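You operate a simulated robot arm through the tools that you are given. There is no shell and no other tool. Be economical: measure what you need, move in short steps, check, and stop when the job is done.

Carry out the task below with a simulated two-armed robot. There is one attempt and no reset: what you move stays moved.

## Task
Take the cream sleeve and put it on the third shelf of rack 30 from the bottom. Take the cream square tube and put it on the third shelf of rack 30 from the bottom. Put the small box marked "100 g" from the plywood board on rack 30 on top of the black lamp base and the small box marked "300 g" in the inside of the carton on the packing table. Take the gold cup on the top of the green-legged bench and put it away on the top of the carpeted bench. Pick up the short tube from the near end of the carpeted bench with one hand, pass it to the other hand and put it on the plywood board on rack 30. Take the white socket from the top of the green-legged bench and put it on the frame of the square light. Do these in any order. Set down upright: white socket.
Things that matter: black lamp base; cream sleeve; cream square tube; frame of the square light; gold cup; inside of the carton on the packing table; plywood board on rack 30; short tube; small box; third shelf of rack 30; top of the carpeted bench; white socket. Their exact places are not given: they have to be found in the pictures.

Only the result counts: the job must be done as asked and must still hold three seconds after the hand-in. Knocking over, shifting, dropping, spilling or breaking anything else fails it.

## Robot
Two 6-joint arms with two-finger grippers on one trunk, on a base that drives. Base frame: it is fixed to the floor where the robot stands at the start and does not move with it; the origin is under the middle of the robot, x ahead of it, y to its left, z up; the surface under the hand at the start is at about z = 1260. Units: mm, rad, N and s.
The left shoulder is at the start at [30, 178, 992], the right one opposite. With the tool pointing down near the work surface each hand reaches from about 100 to 700 mm from the robot's upright axis, wherever it stands, measured 20 degrees to its own side. Places, roughly: black lamp base (15x15x6 cm) [500, 400, 700]; cream sleeve (3x3x10 cm) [500, 0, 800]; cream square tube [750, 250, 750]; frame of the square light (15x15 cm) [-1160, 5000, 880]; gold cup (7x7x3 cm) [600, 1300, 800]; inside of the carton on the packing table (19x25 c [-1120, -320, 840]; plywood board on rack 30 [600, 100, 700]; short tube [-1000, 3250, 1000]; small box [500, 250, 750]; third shelf of rack 30 [600, 300, 1300]; top of the carpeted bench [-2000, 3000, 800]; white socket [750, 1500, 750]. Payload 2.54 kg a hand.
Tool frame (each hand has its own): the origin (TCP) lies between the finger pads and is the grasp point; the fingertips stand 30 mm ahead of it; z points along the fingers, y is the line along which they close. Largest opening 116 mm; the body of the gripper starts 95 mm behind the TCP.
Orientation is told as [roll, pitch, yaw] about the base's x, y, z axes, in that order, counted from this pose: with the fingers straight down and closing along the base's y, the tool's x points along the base's -x, its y along +y and its z along -z.

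## Interface
- The arms move only by the tool servo_tool. It takes "left_rows", "right_rows" or both (then of equal length, played together; a hand with none holds still); each is a list of rows, each a list of 3 entries, a list of its own where there are three numbers: the shift along the tool's x, y, z in mm, then the turn, a rotation vector about the tool's x, y, z in rad, then the finger opening in mm, from 0 to 116. In form: [[[tx, ty, tz], [wx, wy, wz], fingers], ...]. A call has 1 to 20 rows; each row shifts and turns the commanded pose from where the row before left it, along the tool's axes as they then stand. Rows are played at 5 a second. More than 50 mm and 0.15 rad between two rows, or a gripper value outside its range, and nothing of the call is played. A pose out of reach is approached as far as the arm can. The call stops where the force on the tool passes 40 N (or 10 N more than at its start, if that is more) or the arm is blocked; 0.2 s more then pass. Each finger travels about 153 mm/s and halts on what it meets, pressing with about 22 N; the grip force reading is that of the motor and also rises with nothing between the fingers. The clock runs only during rows and for 0.2 s after the last one: add rows that do not move to give the fingers time. The reply holds the time, the measured pose of the TCP, the force on the tool along the base axes, the opening and the grip force, in the units named above and with some noise, with the torque about the TCP (base axes, N m) and any sound that the robot's microphone picked up, and new pictures: "views" is both (left out), scene, wrist or none (wrist: the cameras of the hands that moved).
- Cameras (640 x 400 px; columns grow to the right, rows downward): "scene" is now at [49.8, 14.6, 1719]; the picture's right is [0.18, -0.98, 0.00], its down [-0.71, -0.13, -0.69] and it looks along [0.68, 0.12, -0.72] (base axes); focal length 256 px, centre (320, 200). "left" rides on the left gripper at [69, 15, -122] in its tool frame; the picture's right is [-0.21, 0.98, 0.00], its down [-0.83, -0.18, -0.53] and it looks along [-0.52, -0.11, 0.85] (tool axes); focal length 251 px, centre (320, 200). "right" rides on the right gripper at [69, -15, -122] in its tool frame; the picture's right is [0.21, 0.98, 0.00], its down [-0.83, 0.18, -0.53] and it looks along [-0.52, 0.11, 0.85] (tool axes); focal length 251 px, centre (320, 200).
- slide_trunk(by): slides the trunk up (or, below 0, down) by that many mm; the arms and the scene camera ride with it, the base frame stays. It gives what a move gives, with no picture.
- base_move(legs): drives the robot by 1 to 6 legs, each [ahead, left, turn to the left] in mm, mm and rad, along the robot's own axes; the way and the turn of a leg run together, so that a leg with both is an arc; at most 1500 mm and 3.142 rad a leg. The arms and the cameras ride along, it lands a little off, and it stops where it bumps. It gives what a move gives, and a new picture of the scene camera.
- turn_head(pan, tilt): turns the head with the scene camera to pan (to the left, within 2.496 rad either way) and tilt (down, from -0.506 to 1.204), counted from straight ahead of the robot. It gives what a move gives, and a new picture of the scene camera.
- pixel_to_xyz(camera, pixels): for up to 12 pixels [column, row] of the newest picture of that camera ("zoom" is the newest enlarged one), the place [x, y, z] in the base frame of the surface seen there, good to about 3 mm. It takes no simulated time.
- zoom(camera, box): a new picture of the part [left, top, right, bottom] of that camera's present view, enlarged. It takes no simulated time.
- job_done(): hands the job in; it is judged then, once.

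Work in short steps. Measure before you move; look again where a grasp or a placing could have gone wrong, and mend it. You have 145 turns and 260 pictures in all, those below and enlarged ones among them. Open the grippers and draw the arms clear of the work before you hand the job in, unless the task says otherwise; then end with one line.

The tools are called after ">>>" as name(argument=value, ...) on one line, values as JSON. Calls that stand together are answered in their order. servo_tool: Moves the arms, as the interface text tells. Its arguments: {"type":"object","properties":{"left_rows":{"type":"array","items":{"type":"array"}},"right_rows":{"type":"array","items":{"type":"array"}},"views":{"type":"string","enum":["both","scene","wrist","none"]}},"required":[]} The other tools are called the same way: slide_trunk (by) slides the trunk up or down; base_move (legs) drives the base; turn_head (pan, tilt) turns the head that bears the scene camera; pixel_to_xyz (camera, pixels) gives the place of the surface under pixels of a picture; zoom (camera, box) takes an enlarged picture of a part of a camera's view; job_done () hands the job in.

At the start:

```text
time_s: 0.0
left_tcp_pos: [373.5, 397.5, 1476.8]
left_orientation: [0.0, 0.002, 0.0]
left_force: [-0.7, 0.6, -0.6]
left_torque: [0.0, -0.04, 0.02]
left_grip_width: 115.9
left_grip_force: 0.1
right_tcp_pos: [495.4, 15.5, 1443.3]
right_orientation: [0.0, 0.0, 0.001]
right_force: [-0.4, 0.2, 0.4]
right_torque: [0.01, -0.02, -0.01]
right_grip_width: 116.1
right_grip_force: 0.1
trunk travel left (down, up): [-204.0, 336.0]
robot x, y, heading: [-0.7, -0.8, -0.005]
head pan, tilt: [0.178, 0.805]
```

scene: 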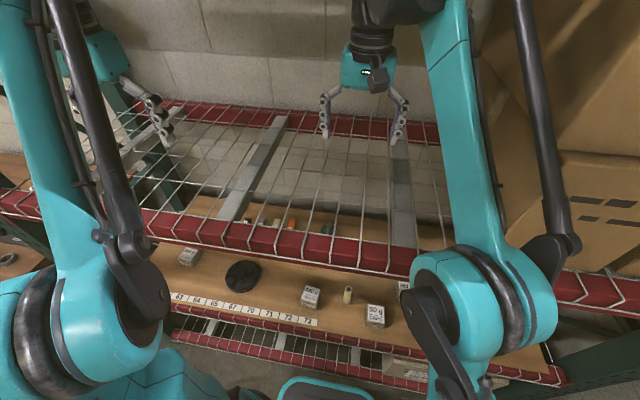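
right: 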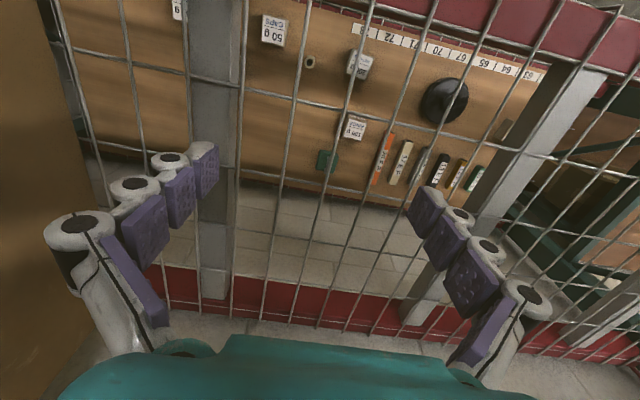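
left: 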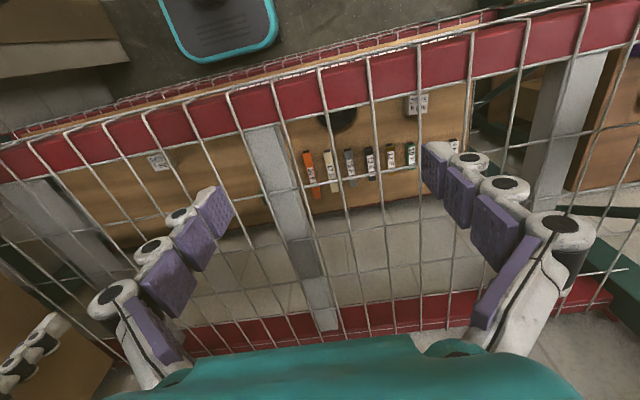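

The scene shows the plywood board under the wire shelf with boxes, black lamp base and a cream sleeve near (347,294). I enlarge it to identify things.

>>> zoom(camera="scene", box=[160, 180, 480, 380])

>>> zoom(camera="right", box=[230, 0, 550, 200])

>>> pixel_to_xyz(camera="scene", pixels=[[347, 290], [310, 296], [375, 314], [242, 275], [190, 256], [405, 288], [240, 298], [330, 345], [300, 265], [100, 210], [280, 240], [400, 262]])

>>> pixel_to_xyz(camera="right", pixels=[[310, 62], [273, 28], [360, 60], [354, 126], [326, 158], [383, 158], [402, 160], [445, 98], [398, 68], [225, 100], [300, 30], [500, 160]])

```text
2.00 times, centred on (320, 280) of scene
```

zoom: 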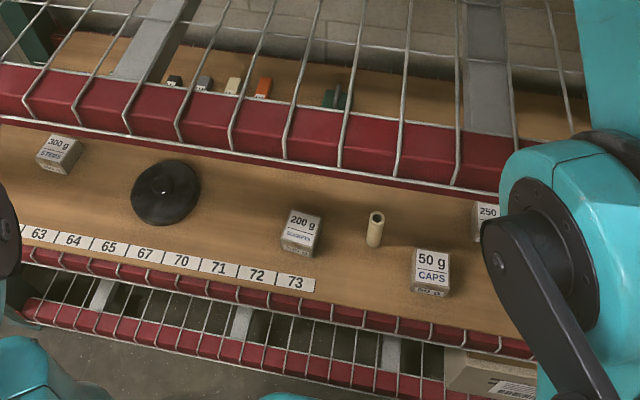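

```text
2.00 times, centred on (390, 100) of right
```

zoom: 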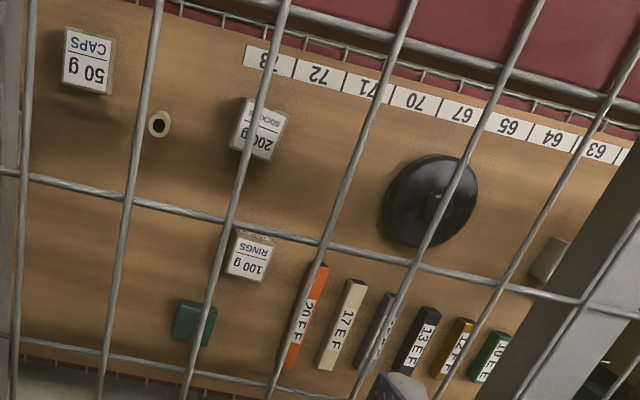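

```text
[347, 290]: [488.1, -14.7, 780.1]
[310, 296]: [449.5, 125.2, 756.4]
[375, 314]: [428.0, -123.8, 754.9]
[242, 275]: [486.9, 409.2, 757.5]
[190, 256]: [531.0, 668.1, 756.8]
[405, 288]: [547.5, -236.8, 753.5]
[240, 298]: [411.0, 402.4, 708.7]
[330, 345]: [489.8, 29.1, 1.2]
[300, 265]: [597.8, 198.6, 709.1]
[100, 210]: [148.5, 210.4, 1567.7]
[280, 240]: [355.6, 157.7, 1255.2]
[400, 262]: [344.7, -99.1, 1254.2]
```

```text
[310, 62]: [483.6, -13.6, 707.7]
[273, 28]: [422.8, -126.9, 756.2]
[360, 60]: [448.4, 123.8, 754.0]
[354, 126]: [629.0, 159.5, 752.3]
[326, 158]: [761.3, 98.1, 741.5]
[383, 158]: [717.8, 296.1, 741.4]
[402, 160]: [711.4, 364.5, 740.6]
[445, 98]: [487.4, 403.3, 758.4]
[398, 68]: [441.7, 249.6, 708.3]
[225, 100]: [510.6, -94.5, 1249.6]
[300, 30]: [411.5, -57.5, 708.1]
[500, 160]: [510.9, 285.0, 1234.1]
```

Board top is z≈708; sleeve at (485,-14), 100 g box at (629,159), 300 g at (531,668), lamp base top at (487,405,757), "17" tube near (715,330). Before moving I look around for free space behind.

>>> turn_head(pan=-2.4, tilt=0.6)

>>> turn_head(pan=2.4, tilt=0.5)

>>> turn_head(pan=1.2, tilt=0.4)

```text
time_s: 2.3
left_tcp_pos: [373.3, 397.5, 1477.8]
left_orientation: [0.0, 0.001, 0.0]
left_force: [0.5, 0.3, 0.3]
left_torque: [-0.02, 0.02, 0.01]
left_grip_width: 116.0
left_grip_force: 0.1
right_tcp_pos: [495.2, 16.4, 1445.2]
right_orientation: [-0.001, 0.0, 0.0]
right_force: [-0.4, 0.0, -0.3]
right_torque: [-0.04, 0.0, 0.0]
right_grip_width: 115.8
right_grip_force: 0.1
trunk travel left (down, up): [-204.0, 336.0]
robot x, y, heading: [-0.1, -2.7, 0.003]
head pan, tilt: [-2.4, 0.6]
```

scene: 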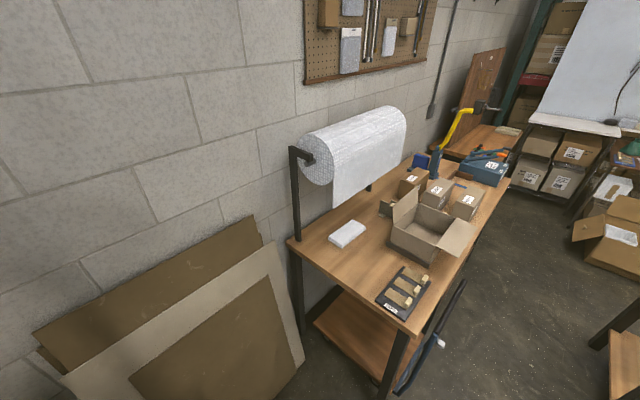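

```text
time_s: 6.1
left_tcp_pos: [372.8, 397.7, 1476.8]
left_orientation: [0.0, 0.001, 0.0]
left_force: [0.4, 0.6, -0.4]
left_torque: [-0.01, 0.0, -0.01]
left_grip_width: 116.0
left_grip_force: 0.0
right_tcp_pos: [493.4, 15.7, 1444.9]
right_orientation: [0.001, -0.001, 0.0]
right_force: [0.2, -0.8, -0.6]
right_torque: [-0.01, 0.0, -0.02]
right_grip_width: 116.2
right_grip_force: 0.0
trunk travel left (down, up): [-204.0, 336.0]
robot x, y, heading: [1.6, 1.2, 0.002]
head pan, tilt: [2.4, 0.499]
```

scene: 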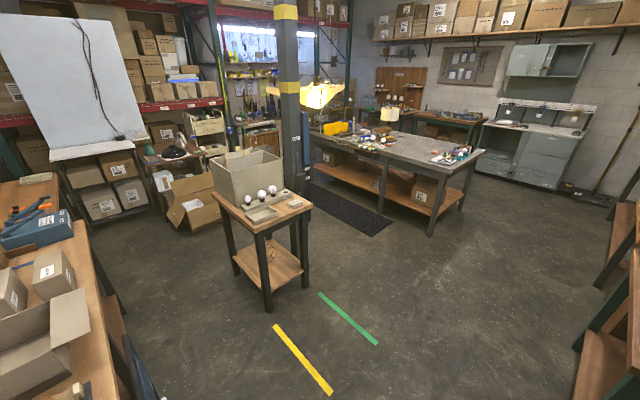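

```text
time_s: 7.5
left_tcp_pos: [374.0, 397.2, 1476.4]
left_orientation: [0.0, 0.0, 0.001]
left_force: [-0.5, 0.0, 0.2]
left_torque: [-0.02, 0.01, -0.03]
left_grip_width: 116.0
left_grip_force: 0.0
right_tcp_pos: [494.9, 15.8, 1445.0]
right_orientation: [0.001, 0.001, 0.001]
right_force: [-0.1, -1.0, 0.2]
right_torque: [0.02, -0.01, 0.02]
right_grip_width: 116.0
right_grip_force: 0.0
trunk travel left (down, up): [-204.0, 336.0]
robot x, y, heading: [1.3, -1.1, -0.0]
head pan, tilt: [1.201, 0.4]
```

scene: 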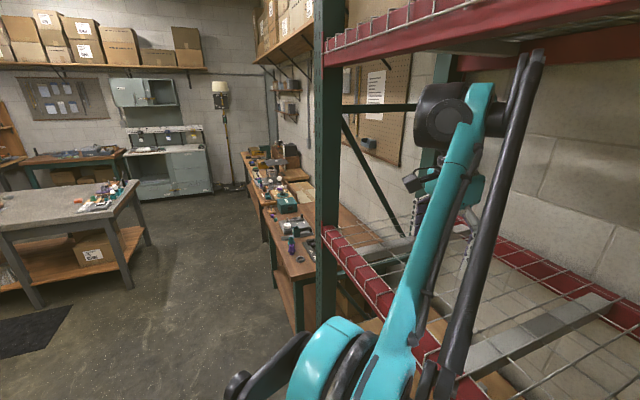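

Free space: the packing table is behind right, aisle runs to the left. I measure the packing table edge from a look back and set up shelf measurements.

>>> turn_head(pan=-2.45, tilt=0.75)

>>> pixel_to_xyz(camera="scene", pixels=[[300, 250], [400, 320], [430, 240], [450, 190], [480, 230], [340, 220], [400, 280], [505, 170]])

>>> zoom(camera="scene", box=[280, 100, 600, 300])

```text
time_s: 10.6
left_tcp_pos: [374.4, 396.8, 1477.2]
left_orientation: [0.001, 0.0, 0.001]
left_force: [0.1, 1.1, -0.1]
left_torque: [-0.04, -0.04, 0.0]
left_grip_width: 115.9
left_grip_force: 0.0
right_tcp_pos: [495.5, 15.9, 1445.0]
right_orientation: [0.0, 0.001, 0.001]
right_force: [0.5, -0.3, 0.2]
right_torque: [0.01, -0.01, 0.03]
right_grip_width: 115.8
right_grip_force: 0.0
trunk travel left (down, up): [-204.0, 336.0]
robot x, y, heading: [-0.9, -0.2, -0.003]
head pan, tilt: [-2.45, 0.75]
```

scene: 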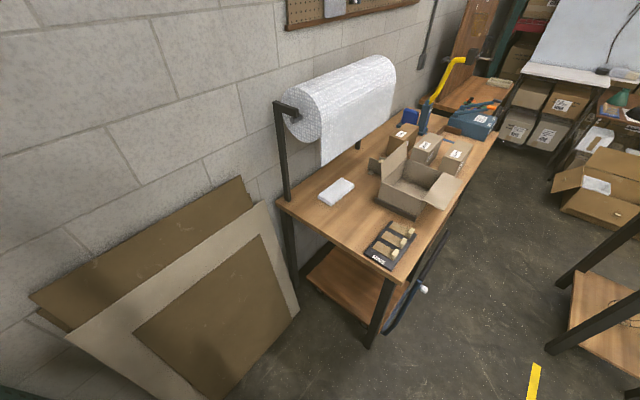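

```text
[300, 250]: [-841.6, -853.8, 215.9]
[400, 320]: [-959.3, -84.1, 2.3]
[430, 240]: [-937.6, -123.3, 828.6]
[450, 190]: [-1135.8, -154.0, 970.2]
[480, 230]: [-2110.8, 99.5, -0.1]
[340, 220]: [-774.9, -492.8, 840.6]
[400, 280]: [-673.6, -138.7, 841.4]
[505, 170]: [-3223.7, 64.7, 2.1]
```

```text
2.00 times, centred on (440, 200) of scene
```

zoom: 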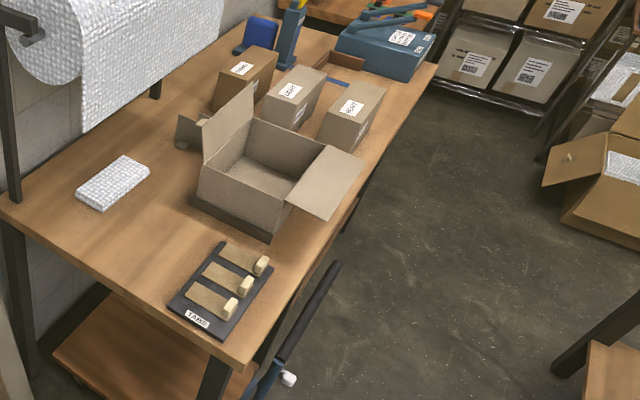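

Table's near edge is x≈-650, y<-125; there's room to back ~350 mm. I back off so hands clear the rack's front, shifted a bit left.

>>> base_move(legs=[[-350, 0, 0]])

>>> turn_head(pan=0, tilt=0.7)

>>> pixel_to_xyz(camera="scene", pixels=[[320, 120], [320, 140], [320, 160], [320, 180], [320, 200], [320, 220], [320, 240], [320, 260], [320, 300], [320, 340]])

```text
time_s: 12.8
left_tcp_pos: [28.6, 395.7, 1477.3]
left_orientation: [0.001, 0.0, -0.008]
left_force: [0.2, -0.9, -0.1]
left_torque: [0.0, -0.03, -0.02]
left_grip_width: 115.8
left_grip_force: 0.1
right_tcp_pos: [146.8, 12.2, 1444.3]
right_orientation: [0.0, 0.001, -0.008]
right_force: [0.0, 0.1, -1.3]
right_torque: [0.01, -0.04, -0.03]
right_grip_width: 115.9
right_grip_force: 0.0
trunk travel left (down, up): [-204.0, 336.0]
robot x, y, heading: [-347.8, -1.4, -0.008]
head pan, tilt: [-2.45, 0.75]
```

scene: 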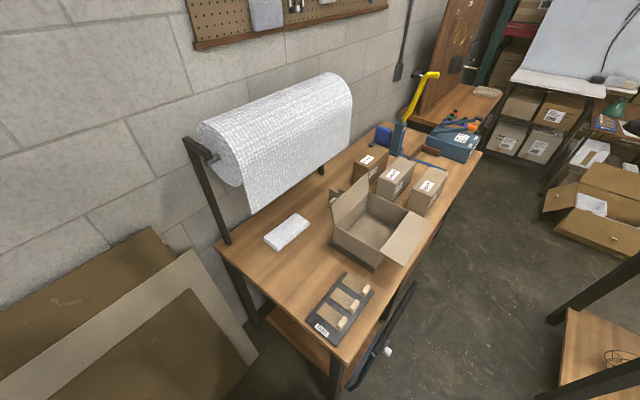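

```text
time_s: 15.0
left_tcp_pos: [28.7, 396.7, 1477.3]
left_orientation: [0.001, 0.0, -0.008]
left_force: [-0.3, 0.4, 0.2]
left_torque: [0.01, 0.02, -0.02]
left_grip_width: 116.3
left_grip_force: 0.0
right_tcp_pos: [146.4, 13.2, 1444.3]
right_orientation: [0.0, 0.001, -0.008]
right_force: [-0.3, 0.1, 0.8]
right_torque: [0.02, -0.01, 0.0]
right_grip_width: 116.4
right_grip_force: 0.0
trunk travel left (down, up): [-204.0, 336.0]
robot x, y, heading: [-350.0, 2.6, -0.008]
head pan, tilt: [0.0, 0.7]
```

scene: 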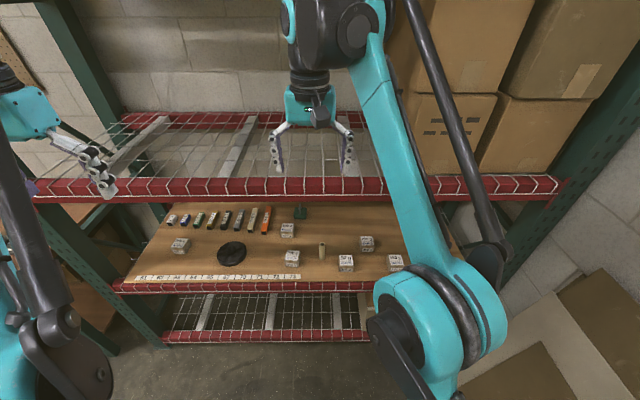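

```text
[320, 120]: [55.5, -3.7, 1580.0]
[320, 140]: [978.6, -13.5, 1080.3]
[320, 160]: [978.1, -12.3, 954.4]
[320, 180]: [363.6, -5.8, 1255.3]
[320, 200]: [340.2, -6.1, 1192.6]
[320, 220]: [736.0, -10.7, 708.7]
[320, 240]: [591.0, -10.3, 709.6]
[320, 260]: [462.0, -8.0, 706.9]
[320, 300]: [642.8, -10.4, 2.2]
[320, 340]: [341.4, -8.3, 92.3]
```

Clear view of the board. I enlarge it and measure objects from here.

>>> zoom(camera="scene", box=[140, 180, 420, 300])

>>> pixel_to_xyz(camera="scene", pixels=[[267, 211], [253, 210], [264, 228], [250, 227], [180, 242], [288, 228], [322, 244], [232, 250], [300, 209], [240, 222], [172, 220], [290, 255]])

```text
2.29 times, centred on (280, 240) of scene
```

zoom: 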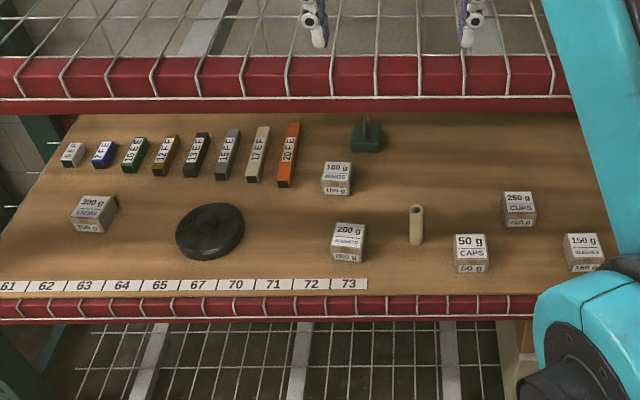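

```text
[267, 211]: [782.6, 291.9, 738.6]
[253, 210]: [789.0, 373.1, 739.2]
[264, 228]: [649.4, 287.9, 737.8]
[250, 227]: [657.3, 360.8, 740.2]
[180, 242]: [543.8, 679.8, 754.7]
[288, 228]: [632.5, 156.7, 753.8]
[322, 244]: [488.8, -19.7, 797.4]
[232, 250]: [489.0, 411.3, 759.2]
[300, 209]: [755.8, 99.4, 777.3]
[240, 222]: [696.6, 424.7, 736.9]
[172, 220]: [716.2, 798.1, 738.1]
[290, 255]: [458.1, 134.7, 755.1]
```

Measured: cream tube lies along x 650→790 at y≈365, top 740; sleeve (487,-17) height ~100. Now lower the trunk and bring the hands down in front of the rack, tilting fingers 43° forward.

>>> slide_trunk(by=-150)

>>> servo_tool(right_rows=[[[0, 0, 50], [0, 0, 0], 116], [[0, 0, 50], [0, 0, 0], 116], [[0, 0, 50], [0, 0, 0], 116], [[0, 0, 50], [0, 0, 0], 116], [[0, 0, 50], [0, 0, 0], 116], [[0, 0, 50], [0, 0, 0], 116], [[0, 0, 0], [0, -0.15, 0], 116], [[0, 0, 0], [0, -0.15, 0], 116], [[0, 0, 0], [0, -0.15, 0], 116], [[0, 0, 0], [0, -0.15, 0], 116], [[0, 0, 0], [0, -0.15, 0], 116]], left_rows=[[[0, 0, 50], [0, 0, 0], 116], [[0, 0, 50], [0, 0, 0], 116], [[0, 0, 50], [0, 0, 0], 116], [[0, 0, 50], [0, 0, 0], 116], [[0, 0, 50], [0, 0, 0], 116], [[0, 0, 50], [0, 0, 0], 116], [[0, 0, 0], [0, -0.15, 0], 116], [[0, 0, 0], [0, -0.15, 0], 116], [[0, 0, 0], [0, -0.15, 0], 116], [[0, 0, 0], [0, -0.15, 0], 116], [[0, 0, 0], [0, -0.15, 0], 116]], views="both")

```text
time_s: 16.8
left_tcp_pos: [28.2, 397.6, 1326.8]
left_orientation: [0.0, -0.001, -0.009]
left_force: [-0.3, -0.5, -0.6]
left_torque: [0.01, -0.01, -0.01]
left_grip_width: 115.9
left_grip_force: 0.1
right_tcp_pos: [145.5, 12.8, 1294.5]
right_orientation: [0.0, -0.001, -0.009]
right_force: [-0.4, -0.3, -0.4]
right_torque: [0.01, -0.04, 0.0]
right_grip_width: 116.0
right_grip_force: 0.2
trunk travel left (down, up): [-54.0, 486.0]
robot x, y, heading: [-349.1, 1.1, -0.009]
head pan, tilt: [0.0, 0.7]
```

```text
time_s: 19.2
left_tcp_pos: [38.1, 387.3, 1028.3]
left_orientation: [0.002, -0.752, -0.046]
left_force: [0.0, 0.0, -0.1]
left_torque: [0.02, -0.01, 0.03]
left_grip_width: 116.2
left_grip_force: 0.0
right_tcp_pos: [147.6, 13.3, 995.1]
right_orientation: [-0.001, -0.753, -0.01]
right_force: [0.4, 0.4, 0.2]
right_torque: [-0.03, -0.03, 0.0]
right_grip_width: 116.0
right_grip_force: 0.0
trunk travel left (down, up): [-54.0, 486.0]
robot x, y, heading: [-347.8, 0.4, -0.006]
head pan, tilt: [0.0, 0.7]
```

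scene: 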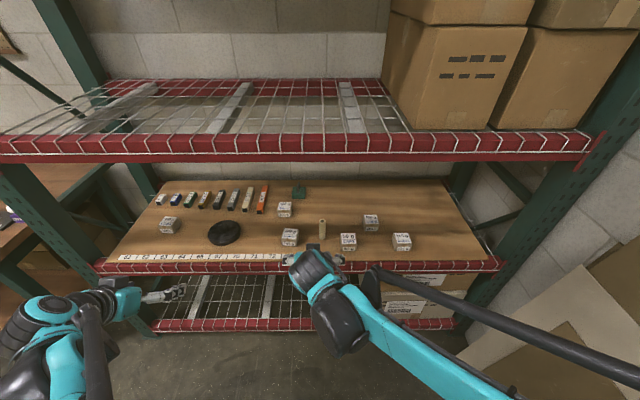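
right: 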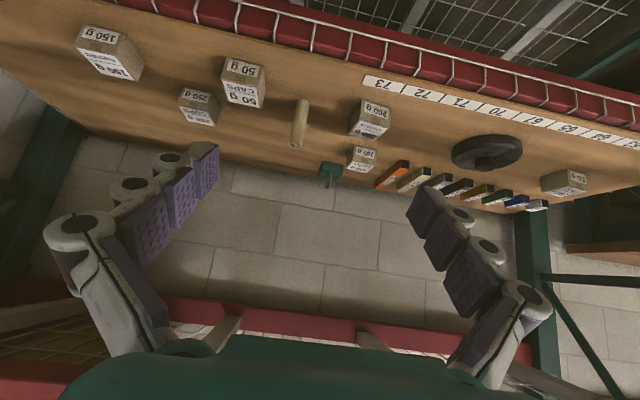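
left: 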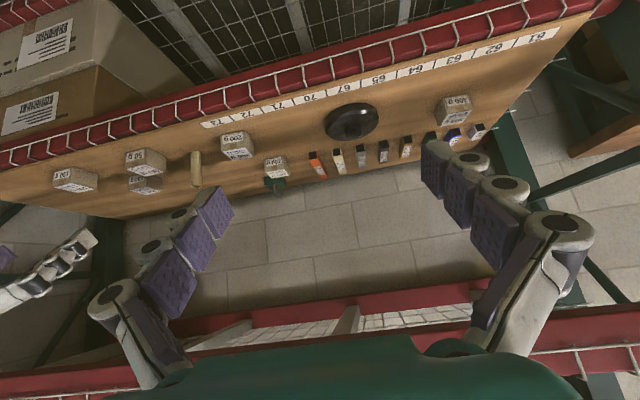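

Both arms fit well below the shelf. I lower the right hand to z≈805 in line with the sleeve (y≈-17), narrow the opening to 80, then drive forward 220.

>>> servo_tool(right_rows=[[[32, -7, 35], [0, 0, 0], 80], [[32, -7, 35], [0, 0, 0], 80], [[32, -7, 35], [0, 0, 0], 80], [[32, -7, 35], [0, 0, 0], 80]], views="none")

>>> base_move(legs=[[220, 0, 0]])

```text
time_s: 20.2
left_tcp_pos: [39.0, 385.8, 1026.2]
left_orientation: [0.001, -0.749, -0.046]
left_force: [0.1, -0.6, 0.3]
left_torque: [0.01, -0.01, -0.01]
left_grip_width: 115.7
left_grip_force: 0.0
right_tcp_pos: [155.2, -13.9, 813.8]
right_orientation: [0.0, -0.746, -0.009]
right_force: [0.2, 0.7, -0.1]
right_torque: [0.0, -0.01, -0.01]
right_grip_width: 80.2
right_grip_force: 0.2
right hand out of reach, approached as far as the arm can: row 4
trunk travel left (down, up): [-54.0, 486.0]
robot x, y, heading: [-347.1, 1.0, -0.011]
head pan, tilt: [0.0, 0.7]
```

```text
time_s: 21.9
left_tcp_pos: [263.4, 382.2, 1026.4]
left_orientation: [0.0, -0.749, -0.05]
left_force: [0.2, -0.1, 0.5]
left_torque: [-0.03, 0.01, 0.0]
left_grip_width: 115.9
left_grip_force: 0.1
right_tcp_pos: [379.2, -18.1, 815.0]
right_orientation: [-0.001, -0.746, -0.011]
right_force: [0.8, -0.2, 0.1]
right_torque: [-0.01, -0.01, 0.02]
right_grip_width: 79.9
right_grip_force: 0.0
trunk travel left (down, up): [-54.0, 486.0]
robot x, y, heading: [-129.1, 0.3, -0.014]
head pan, tilt: [0.0, 0.7]
```

scene: 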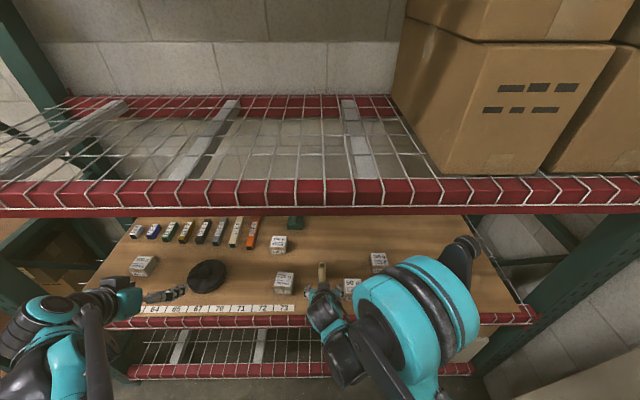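

Right TCP is at (379,-18,815). I look through the right wrist camera to locate the sleeve precisely before closing in.

>>> zoom(camera="right", box=[0, 0, 640, 400])

>>> pixel_to_xyz(camera="scene", pixels=[[322, 266], [321, 275]])

```text
1.00 times, centred on (320, 200) of right (not enlarged: the box is as wide or as high as the picture)
```

zoom: 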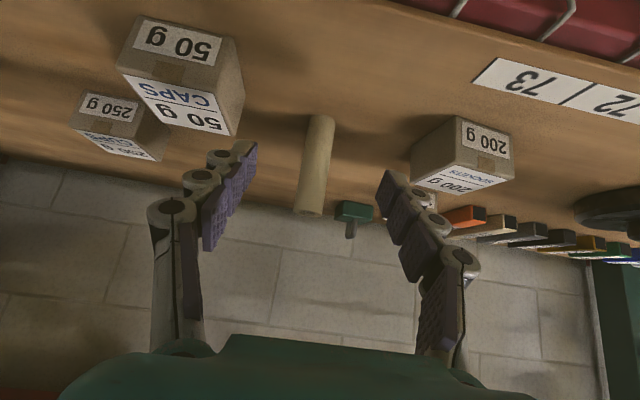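

```text
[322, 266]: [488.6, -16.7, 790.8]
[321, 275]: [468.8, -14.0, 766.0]
```

Sleeve at about (485,-16). I advance 105 forward and 40 down in small steps, then close.

>>> servo_tool(right_rows=[[[-25, 0, 24], [0, 0, 0], 80], [[-25, 1, 24], [0, 0, 0], 80], [[0, 1, 26], [0, 0, 0], 80], [[0, 0, 27], [0, 0, 0], 80], [[0, 0, 0], [0, 0, 0], 80], [[0, 0, 0], [0, 0, 0], 20], [[0, 0, 0], [0, 0, 0], 20], [[0, 0, 0], [0, 0, 0], 20]], views="wrist")

```text
time_s: 23.7
left_tcp_pos: [263.9, 381.1, 1027.8]
left_orientation: [0.0, -0.748, -0.054]
left_force: [0.4, -0.3, 0.6]
left_torque: [-0.01, 0.07, 0.01]
left_grip_width: 116.2
left_grip_force: 0.0
right_tcp_pos: [485.5, -16.1, 775.3]
right_orientation: [0.0, -0.748, -0.012]
right_force: [0.1, -0.4, -0.2]
right_torque: [-0.02, -0.01, 0.02]
right_grip_width: 25.4
right_grip_force: 22.0
trunk travel left (down, up): [-54.0, 486.0]
robot x, y, heading: [-126.0, -2.8, -0.014]
head pan, tilt: [0.0, 0.7]
```

right: 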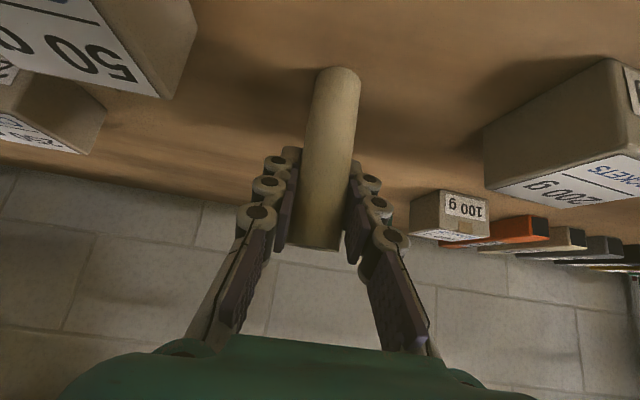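

Gripped (25 mm). I lift the sleeve ~60 mm, then drive forward 120 so the left hand can reach the cream tube.

>>> servo_tool(right_rows=[[[-20, 0, -22], [0, 0, 0], 20], [[-20, 0, -22], [0, 0, 0], 20], [[30, 0, -28], [0, 0, 0], 20]], left_rows=[[[30, 0, 33], [0, 0, 0], 70], [[30, 0, 33], [0, 0, 0], 70], [[0, 0, 0], [0, 0, 0], 70]], views="none")

>>> base_move(legs=[[120, 0, 0]])

```text
time_s: 24.5
left_tcp_pos: [263.9, 382.0, 936.9]
left_orientation: [0.0, -0.75, -0.052]
left_force: [-0.4, 0.5, -0.2]
left_torque: [-0.01, 0.02, -0.02]
left_grip_width: 69.8
left_grip_force: 0.0
right_tcp_pos: [441.4, -14.7, 835.8]
right_orientation: [0.0, -0.749, -0.011]
right_force: [-0.5, -0.5, -1.0]
right_torque: [-0.04, -0.02, -0.01]
right_grip_width: 25.0
right_grip_force: 21.9
trunk travel left (down, up): [-54.0, 486.0]
robot x, y, heading: [-123.6, -2.2, -0.011]
head pan, tilt: [0.0, 0.7]
```

```text
time_s: 25.7
left_tcp_pos: [385.8, 381.7, 937.4]
left_orientation: [0.0, -0.747, -0.052]
left_force: [0.1, 0.6, 1.8]
left_torque: [-0.02, 0.04, -0.01]
left_grip_width: 70.2
left_grip_force: 0.1
right_tcp_pos: [562.8, -15.3, 833.5]
right_orientation: [0.0, -0.747, -0.013]
right_force: [1.7, -0.4, -0.8]
right_torque: [-0.01, 0.0, 0.01]
right_grip_width: 25.6
right_grip_force: 22.3
trunk travel left (down, up): [-54.0, 486.0]
robot x, y, heading: [-4.8, -3.4, -0.012]
head pan, tilt: [0.0, 0.7]
```

scene: 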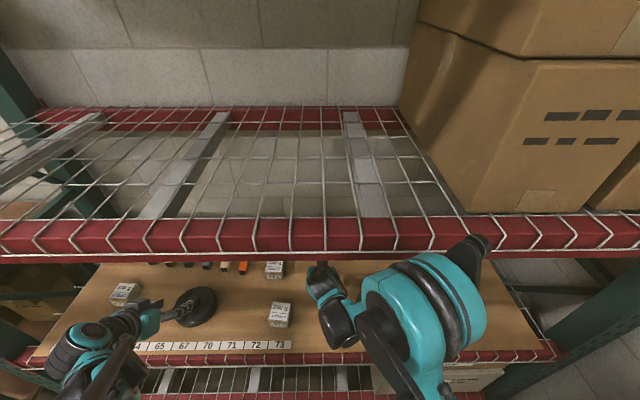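

Left TCP (386,382,937). I carry it forward above the lamp base to x≈655 and z≈840 and look.

>>> servo_tool(left_rows=[[[-33, 0, 31], [0, 0, 0], 70], [[-33, 0, 31], [0, 0, 0], 70], [[-33, 0, 31], [0, 0, 0], 70], [[-33, 0, 31], [0, 0, 0], 70], [[-33, 0, 31], [0, 0, 0], 70], [[-33, 0, 31], [0, 0, 0], 70], [[34, 0, 36], [0, 0, 0], 70], [[34, 0, 36], [0, 0, 0], 70]], views="wrist")

```text
time_s: 27.7
left_tcp_pos: [628.6, 394.3, 850.4]
left_orientation: [-0.007, -0.767, -0.011]
left_force: [0.2, -1.4, 0.5]
left_torque: [0.04, 0.03, 0.01]
left_grip_width: 70.0
left_grip_force: 0.0
right_tcp_pos: [547.7, -0.6, 843.4]
right_orientation: [-0.007, -0.764, 0.01]
right_force: [-0.2, 0.5, 0.3]
right_torque: [-0.02, -0.04, -0.06]
right_grip_width: 25.4
right_grip_force: 21.8
trunk travel left (down, up): [-54.0, 486.0]
robot x, y, heading: [-9.1, -1.8, 0.006]
head pan, tilt: [0.0, 0.7]
stopped in row 8 (left hand): the arm was blocked; the commanded pose is now the measured one
```

left: 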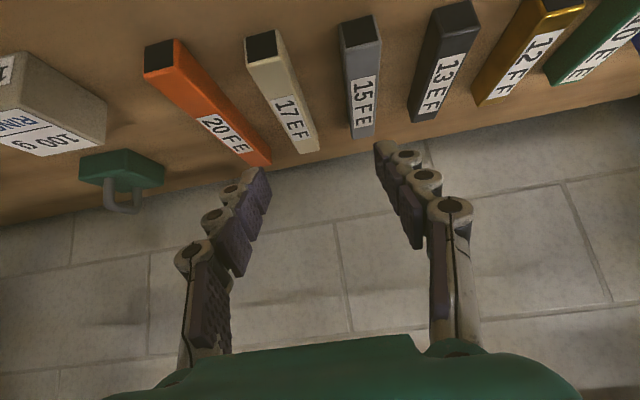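

The left arm got blocked and even nudged the robot; I look at what its links touch.

>>> turn_head(pan=0.5, tilt=0.9)

```text
time_s: 28.6
left_tcp_pos: [629.4, 392.4, 850.2]
left_orientation: [-0.007, -0.769, -0.011]
left_force: [-0.8, 0.1, 0.7]
left_torque: [-0.01, -0.02, -0.02]
left_grip_width: 70.0
left_grip_force: 0.1
right_tcp_pos: [546.5, -3.3, 845.0]
right_orientation: [-0.008, -0.765, 0.008]
right_force: [0.7, 0.0, -0.2]
right_torque: [-0.02, -0.03, -0.02]
right_grip_width: 25.2
right_grip_force: 21.7
trunk travel left (down, up): [-54.0, 486.0]
robot x, y, heading: [-5.9, -0.6, 0.002]
head pan, tilt: [0.499, 0.901]
```

scene: 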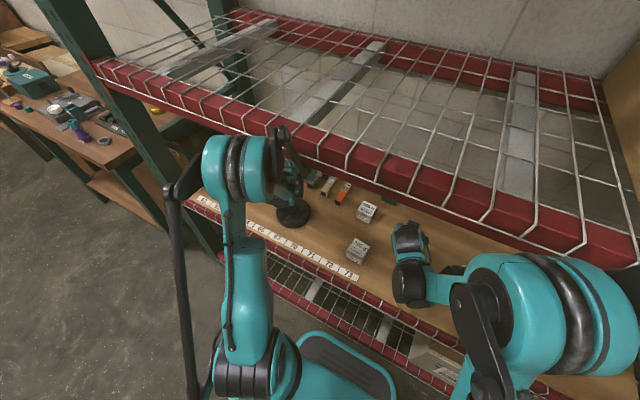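

The left elbow touches the front beam. Standing further back lowers the elbow, so I back off 200 and extend the arm from there.

>>> base_move(legs=[[-200, 0, 0]])

>>> servo_tool(left_rows=[[[-36, 0, 35], [0, 0, 0], 70], [[-36, 0, 35], [0, 0, 0], 70], [[-36, 0, 35], [0, 0, 0], 70], [[-36, 0, 35], [0, 0, 0], 70]], views="both")

```text
time_s: 30.2
left_tcp_pos: [445.2, 387.2, 840.5]
left_orientation: [0.0, -0.75, -0.021]
left_force: [-0.8, -0.2, 0.6]
left_torque: [0.0, -0.01, -0.02]
left_grip_width: 70.0
left_grip_force: 0.1
right_tcp_pos: [361.8, -6.0, 835.2]
right_orientation: [0.0, -0.746, 0.007]
right_force: [-0.2, -0.1, 0.1]
right_torque: [0.03, -0.01, -0.02]
right_grip_width: 25.0
right_grip_force: 21.4
trunk travel left (down, up): [-54.0, 486.0]
robot x, y, heading: [-201.9, -4.9, 0.007]
head pan, tilt: [0.499, 0.901]
```

scene: 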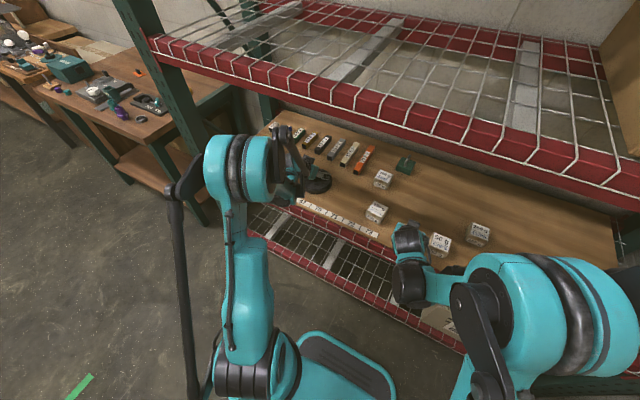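

```text
refused: row 1 steps farther than a row can; nothing moved
```

Step slightly too long; shorter rows.

>>> servo_tool(left_rows=[[[-33, 0, 31], [0, 0, 0], 70], [[-33, 0, 31], [0, 0, 0], 70], [[-33, 0, 31], [0, 0, 0], 70], [[-33, 0, 31], [0, 0, 0], 70], [[-20, -5, 19], [0, 0, 0], 70], [[0, 0, 0], [0, 0, 0], 70]], views="both")

>>> pixel_to_xyz(camera="left", pixels=[[263, 45], [310, 145], [280, 90], [300, 120], [220, 100], [340, 60]])

```text
time_s: 31.6
left_tcp_pos: [653.9, 376.8, 838.6]
left_orientation: [0.001, -0.748, -0.021]
left_force: [-1.0, 0.7, 0.6]
left_torque: [0.0, -0.01, -0.01]
left_grip_width: 70.0
left_grip_force: 0.1
right_tcp_pos: [360.9, -5.6, 833.9]
right_orientation: [-0.003, -0.745, 0.007]
right_force: [0.3, -0.7, 0.3]
right_torque: [-0.04, 0.02, 0.03]
right_grip_width: 25.4
right_grip_force: 22.2
trunk travel left (down, up): [-54.0, 486.0]
robot x, y, heading: [-202.7, -1.8, 0.006]
head pan, tilt: [0.499, 0.901]
```

scene: 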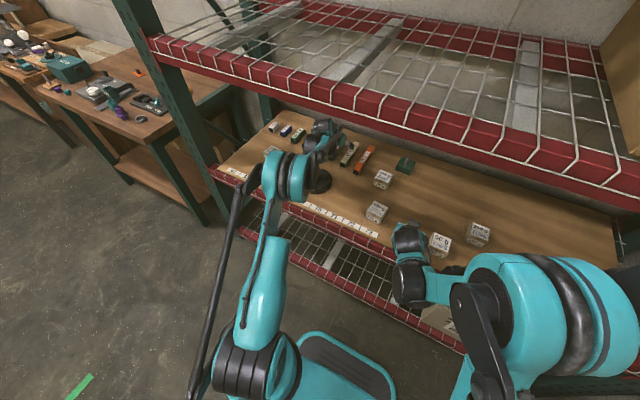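
left: 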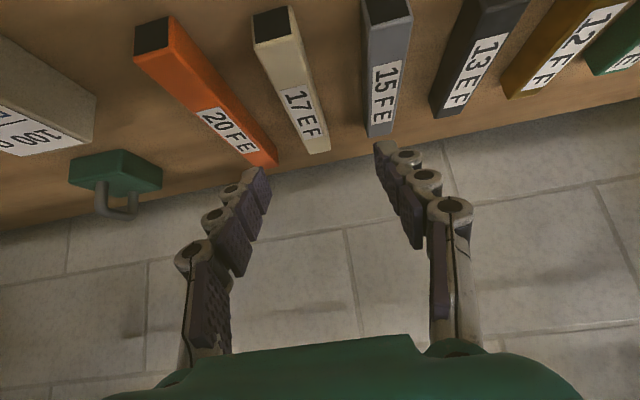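

```text
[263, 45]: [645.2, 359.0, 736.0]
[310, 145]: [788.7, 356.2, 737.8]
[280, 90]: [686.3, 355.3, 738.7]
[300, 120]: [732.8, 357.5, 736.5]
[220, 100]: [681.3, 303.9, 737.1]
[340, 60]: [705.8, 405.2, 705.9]
```

Tube centre y≈362, orange edge y≈304, grey edge ≥405. I go to (690,362), opening 56, then descend to z≈745 and close.

>>> servo_tool(left_rows=[[[-26, -15, 25], [0, 0, 0], 56], [[0, 0, 0], [0, 0, 0], 56], [[27, 0, 29], [0, 0, 0], 56], [[24, 0, 25], [0, 0, 0], 56], [[13, 0, 15], [0, 0, 0], 56], [[0, 0, 0], [0, 0, 0], 56]], views="wrist")

```text
time_s: 33.0
left_tcp_pos: [690.7, 362.2, 743.0]
left_orientation: [-0.002, -0.748, -0.019]
left_force: [-0.2, 0.9, 0.5]
left_torque: [-0.01, 0.0, -0.02]
left_grip_width: 55.9
left_grip_force: 0.1
right_tcp_pos: [361.5, -5.7, 834.3]
right_orientation: [0.002, -0.748, 0.008]
right_force: [-0.5, -0.1, -0.6]
right_torque: [0.0, 0.0, -0.01]
right_grip_width: 25.2
right_grip_force: 21.5
trunk travel left (down, up): [-54.0, 486.0]
robot x, y, heading: [-204.6, -3.8, 0.006]
head pan, tilt: [0.499, 0.901]
```

left: 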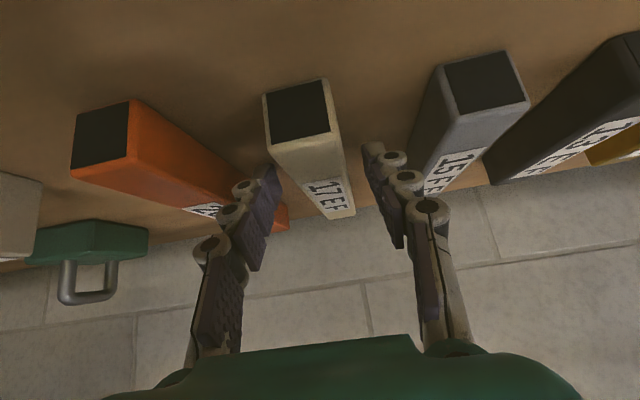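

Fingers straddle the tube. I lower 4 mm, close, and check.

>>> servo_tool(left_rows=[[[2.5, 0, 3], [0, 0, 0], 56], [[0, 0, 0], [0, 0, 0], 15], [[0, 0, 0], [0, 0, 0], 15], [[0, 0, 0], [0, 0, 0], 15], [[-14, 0, -15], [0, 0, 0], 15], [[-27, 0, -29], [0, 0, 0], 15], [[-27, 0, -29], [0, 0, 0], 15]], views="wrist")

```text
time_s: 34.6
left_tcp_pos: [690.3, 361.5, 837.9]
left_orientation: [-0.001, -0.749, -0.021]
left_force: [0.2, 0.0, -0.2]
left_torque: [0.01, 0.02, 0.02]
left_grip_width: 15.1
left_grip_force: 0.0
right_tcp_pos: [361.5, -6.8, 833.6]
right_orientation: [0.001, -0.747, 0.008]
right_force: [0.0, 0.3, -0.9]
right_torque: [-0.01, 0.0, 0.02]
right_grip_width: 24.9
right_grip_force: 21.6
trunk travel left (down, up): [-54.0, 486.0]
robot x, y, heading: [-205.9, -4.1, 0.006]
head pan, tilt: [0.499, 0.901]
```

left: 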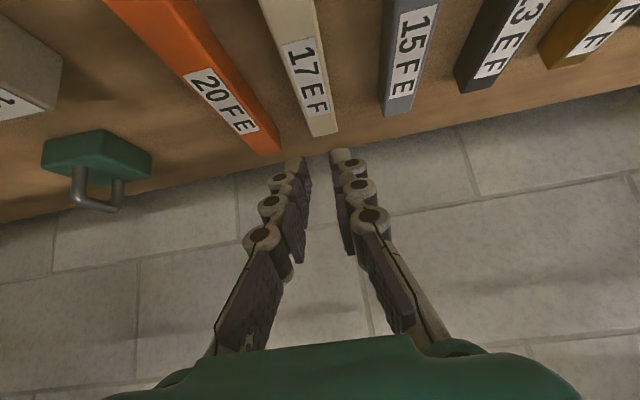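

The grip missed (closed to 15 with no force). I measure the tube top and fingertip positions again.

>>> pixel_to_xyz(camera="left", pixels=[[297, 160], [340, 155], [285, 30], [300, 80], [320, 128], [350, 100], [300, 10]])

>>> turn_head(pan=0.4, tilt=0.6)

```text
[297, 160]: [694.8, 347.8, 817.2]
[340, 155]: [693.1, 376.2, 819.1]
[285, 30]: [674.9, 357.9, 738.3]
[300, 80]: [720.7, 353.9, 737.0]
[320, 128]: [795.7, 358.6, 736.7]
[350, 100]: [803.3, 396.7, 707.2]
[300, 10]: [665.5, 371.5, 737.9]
```

```text
time_s: 35.5
left_tcp_pos: [691.5, 360.9, 837.6]
left_orientation: [0.0, -0.75, -0.021]
left_force: [0.1, 1.1, -0.3]
left_torque: [-0.01, -0.01, 0.07]
left_grip_width: 14.8
left_grip_force: 0.0
right_tcp_pos: [362.1, -4.9, 833.5]
right_orientation: [-0.001, -0.746, 0.007]
right_force: [-0.3, -0.4, -0.6]
right_torque: [-0.04, 0.01, 0.03]
right_grip_width: 25.3
right_grip_force: 21.6
trunk travel left (down, up): [-54.0, 486.0]
robot x, y, heading: [-205.7, -1.3, 0.007]
head pan, tilt: [0.4, 0.6]
```

scene: 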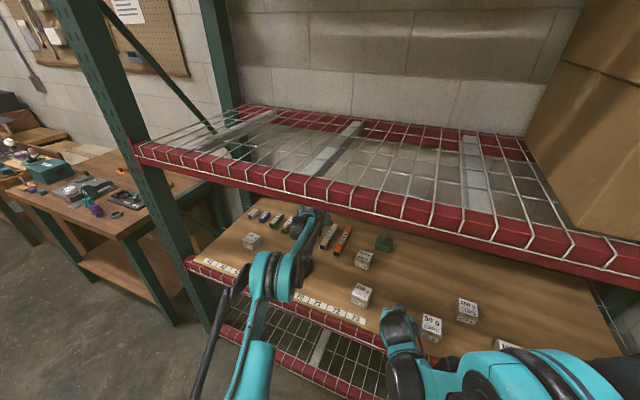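

Tips do sit ~20 mm below TCP; the slanted tips had too little bite. I make the tool steeper (turn +0.4) above the tube, reopened, and see if it is reachable.

>>> servo_tool(left_rows=[[[0, 0, 0], [0, 0.14, 0], 56], [[0, 0, 0], [0, 0.14, 0], 56], [[0, 0, 0], [0, 0.14, 0], 56], [[0, 0, 0], [0, 0, 0], 56]], views="wrist")

```text
time_s: 36.5
left_tcp_pos: [658.7, 353.3, 829.6]
left_orientation: [-0.002, -0.332, -0.018]
left_force: [0.3, 0.1, -0.1]
left_torque: [0.03, -0.04, 0.0]
left_grip_width: 56.0
left_grip_force: 0.0
left hand out of reach, approached as far as the arm can: row 3
right_tcp_pos: [360.9, -4.6, 833.9]
right_orientation: [-0.001, -0.748, 0.007]
right_force: [-0.8, 0.6, -0.9]
right_torque: [0.01, 0.02, 0.0]
right_grip_width: 25.1
right_grip_force: 22.1
trunk travel left (down, up): [-54.0, 486.0]
robot x, y, heading: [-205.1, -0.9, 0.004]
head pan, tilt: [0.4, 0.6]
```

left: 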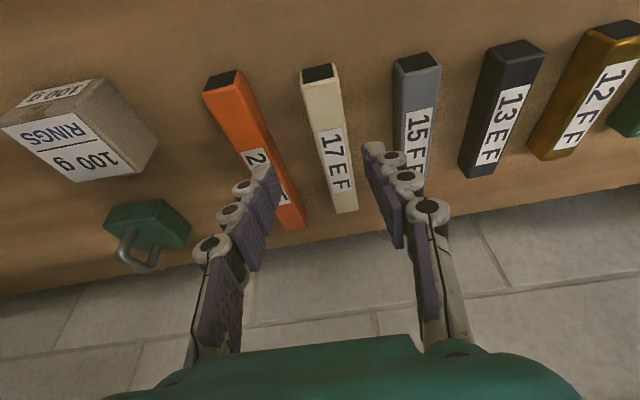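

At full stretch; I drive forward 60 mm and re-measure the tube from the wrist camera.

>>> base_move(legs=[[60, 0, 0]])

>>> zoom(camera="left", box=[160, 0, 480, 240])

>>> pixel_to_xyz(camera="left", pixels=[[320, 80], [330, 120], [345, 180], [345, 200], [375, 150], [270, 170]])

```text
time_s: 37.4
left_tcp_pos: [720.8, 355.2, 829.2]
left_orientation: [0.0, -0.33, -0.02]
left_force: [0.9, -0.7, -0.5]
left_torque: [0.02, 0.09, -0.02]
left_grip_width: 55.8
left_grip_force: 0.0
right_tcp_pos: [423.0, -5.0, 833.3]
right_orientation: [-0.001, -0.744, 0.008]
right_force: [0.8, -1.0, -0.8]
right_torque: [-0.03, 0.01, -0.02]
right_grip_width: 24.8
right_grip_force: 21.8
trunk travel left (down, up): [-54.0, 486.0]
robot x, y, heading: [-144.7, 2.9, 0.006]
head pan, tilt: [0.4, 0.6]
```

scene: 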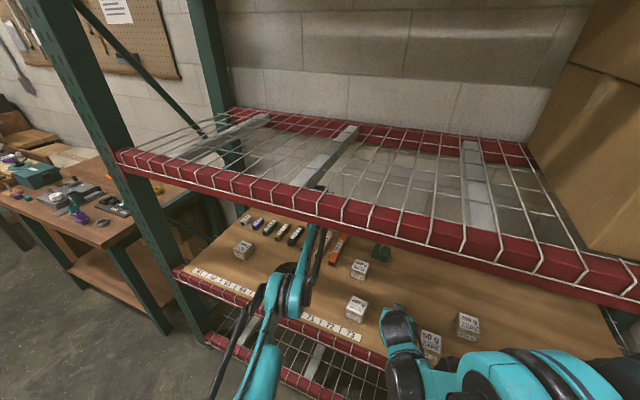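

```text
1.67 times, centred on (320, 120) of left
```

zoom: 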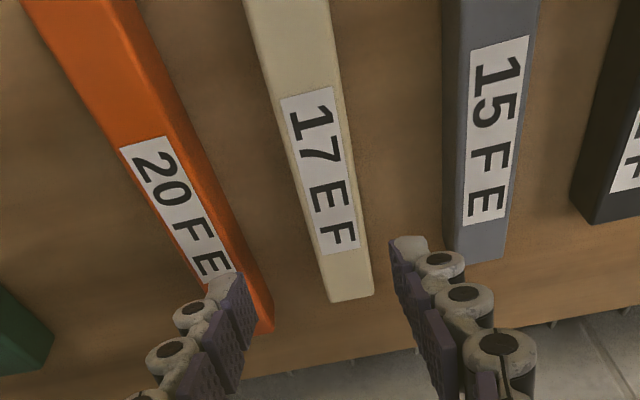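

```text
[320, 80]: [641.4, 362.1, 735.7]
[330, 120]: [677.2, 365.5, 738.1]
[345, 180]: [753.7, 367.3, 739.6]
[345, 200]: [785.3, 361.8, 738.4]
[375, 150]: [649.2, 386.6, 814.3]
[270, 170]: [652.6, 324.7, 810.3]
```

I take positions from the enlarged picture.

>>> pixel_to_xyz(camera="zoom", pixels=[[262, 60], [330, 60], [290, 60], [300, 200], [355, 200], [330, 240], [352, 290], [470, 150], [200, 140], [230, 285], [400, 250]])

```text
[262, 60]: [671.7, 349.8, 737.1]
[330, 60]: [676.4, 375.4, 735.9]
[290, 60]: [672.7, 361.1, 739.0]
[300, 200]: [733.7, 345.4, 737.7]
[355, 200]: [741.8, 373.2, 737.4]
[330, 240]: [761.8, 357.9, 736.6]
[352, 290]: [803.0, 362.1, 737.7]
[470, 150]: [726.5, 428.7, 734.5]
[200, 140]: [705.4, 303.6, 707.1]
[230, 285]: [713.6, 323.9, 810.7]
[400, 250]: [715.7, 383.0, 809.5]
```

Tube centre is y≈361, TCP at 355. I shift +6, descend 86 mm, and close, checking grip before lifting.

>>> servo_tool(left_rows=[[[0, 6, 0], [0, 0, 0], 60], [[14, 0, 41], [0, 0, 0], 60], [[14, 0, 41], [0, 0, 0], 60], [[0, 0, 0], [0, 0, 0], 60], [[0, 0, 0], [0, 0, 0], 5], [[0, 0, 0], [0, 0, 0], 5], [[0, 0, 0], [0, 0, 0], 5]], views="wrist")

```text
time_s: 39.0
left_tcp_pos: [711.6, 358.8, 744.7]
left_orientation: [0.001, -0.332, -0.021]
left_force: [-1.0, 0.9, 1.0]
left_torque: [-0.02, -0.17, 0.02]
left_grip_width: 29.3
left_grip_force: 21.4
left hand out of reach, approached as far as the arm can: row 3
right_tcp_pos: [423.0, -5.1, 833.6]
right_orientation: [-0.001, -0.747, 0.009]
right_force: [0.3, -0.4, 0.0]
right_torque: [0.0, 0.02, -0.01]
right_grip_width: 24.6
right_grip_force: 22.4
trunk travel left (down, up): [-54.0, 486.0]
robot x, y, heading: [-144.2, -5.0, 0.005]
head pan, tilt: [0.4, 0.6]
```

left: 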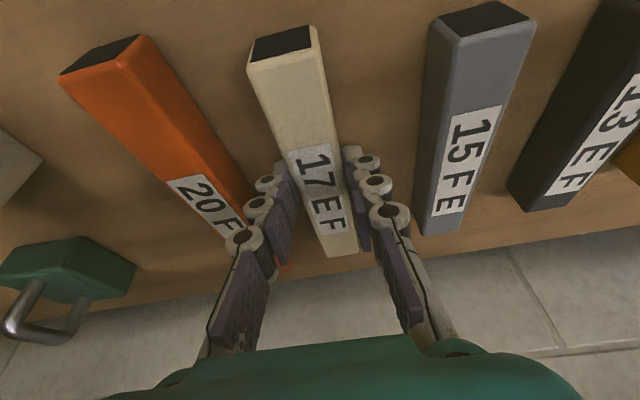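

Gripped at 29 mm. Lift slowly 90 mm and check.

>>> servo_tool(left_rows=[[[-3, 0, -9], [0, 0, 0], 5], [[-6, 0, -19], [0, 0, 0], 5], [[-10, 0, -28], [0, 0, 0], 5], [[-10, 0, -28], [0, 0, 0], 5]], views="wrist")

```text
time_s: 40.0
left_tcp_pos: [713.7, 357.8, 833.9]
left_orientation: [0.001, -0.328, -0.021]
left_force: [-0.4, -1.0, -0.7]
left_torque: [-0.01, 0.05, -0.02]
left_grip_width: 29.4
left_grip_force: 22.6
right_tcp_pos: [423.2, -5.2, 834.3]
right_orientation: [-0.001, -0.747, 0.006]
right_force: [1.0, 0.1, -0.7]
right_torque: [0.05, -0.05, -0.04]
right_grip_width: 24.6
right_grip_force: 21.9
trunk travel left (down, up): [-54.0, 486.0]
robot x, y, heading: [-151.4, -3.3, 0.002]
head pan, tilt: [0.4, 0.6]
```

left: 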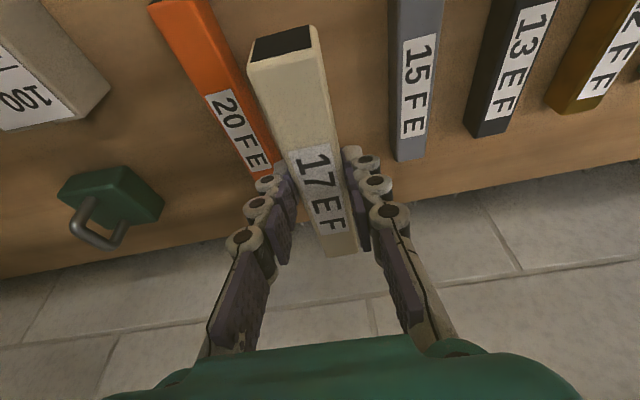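

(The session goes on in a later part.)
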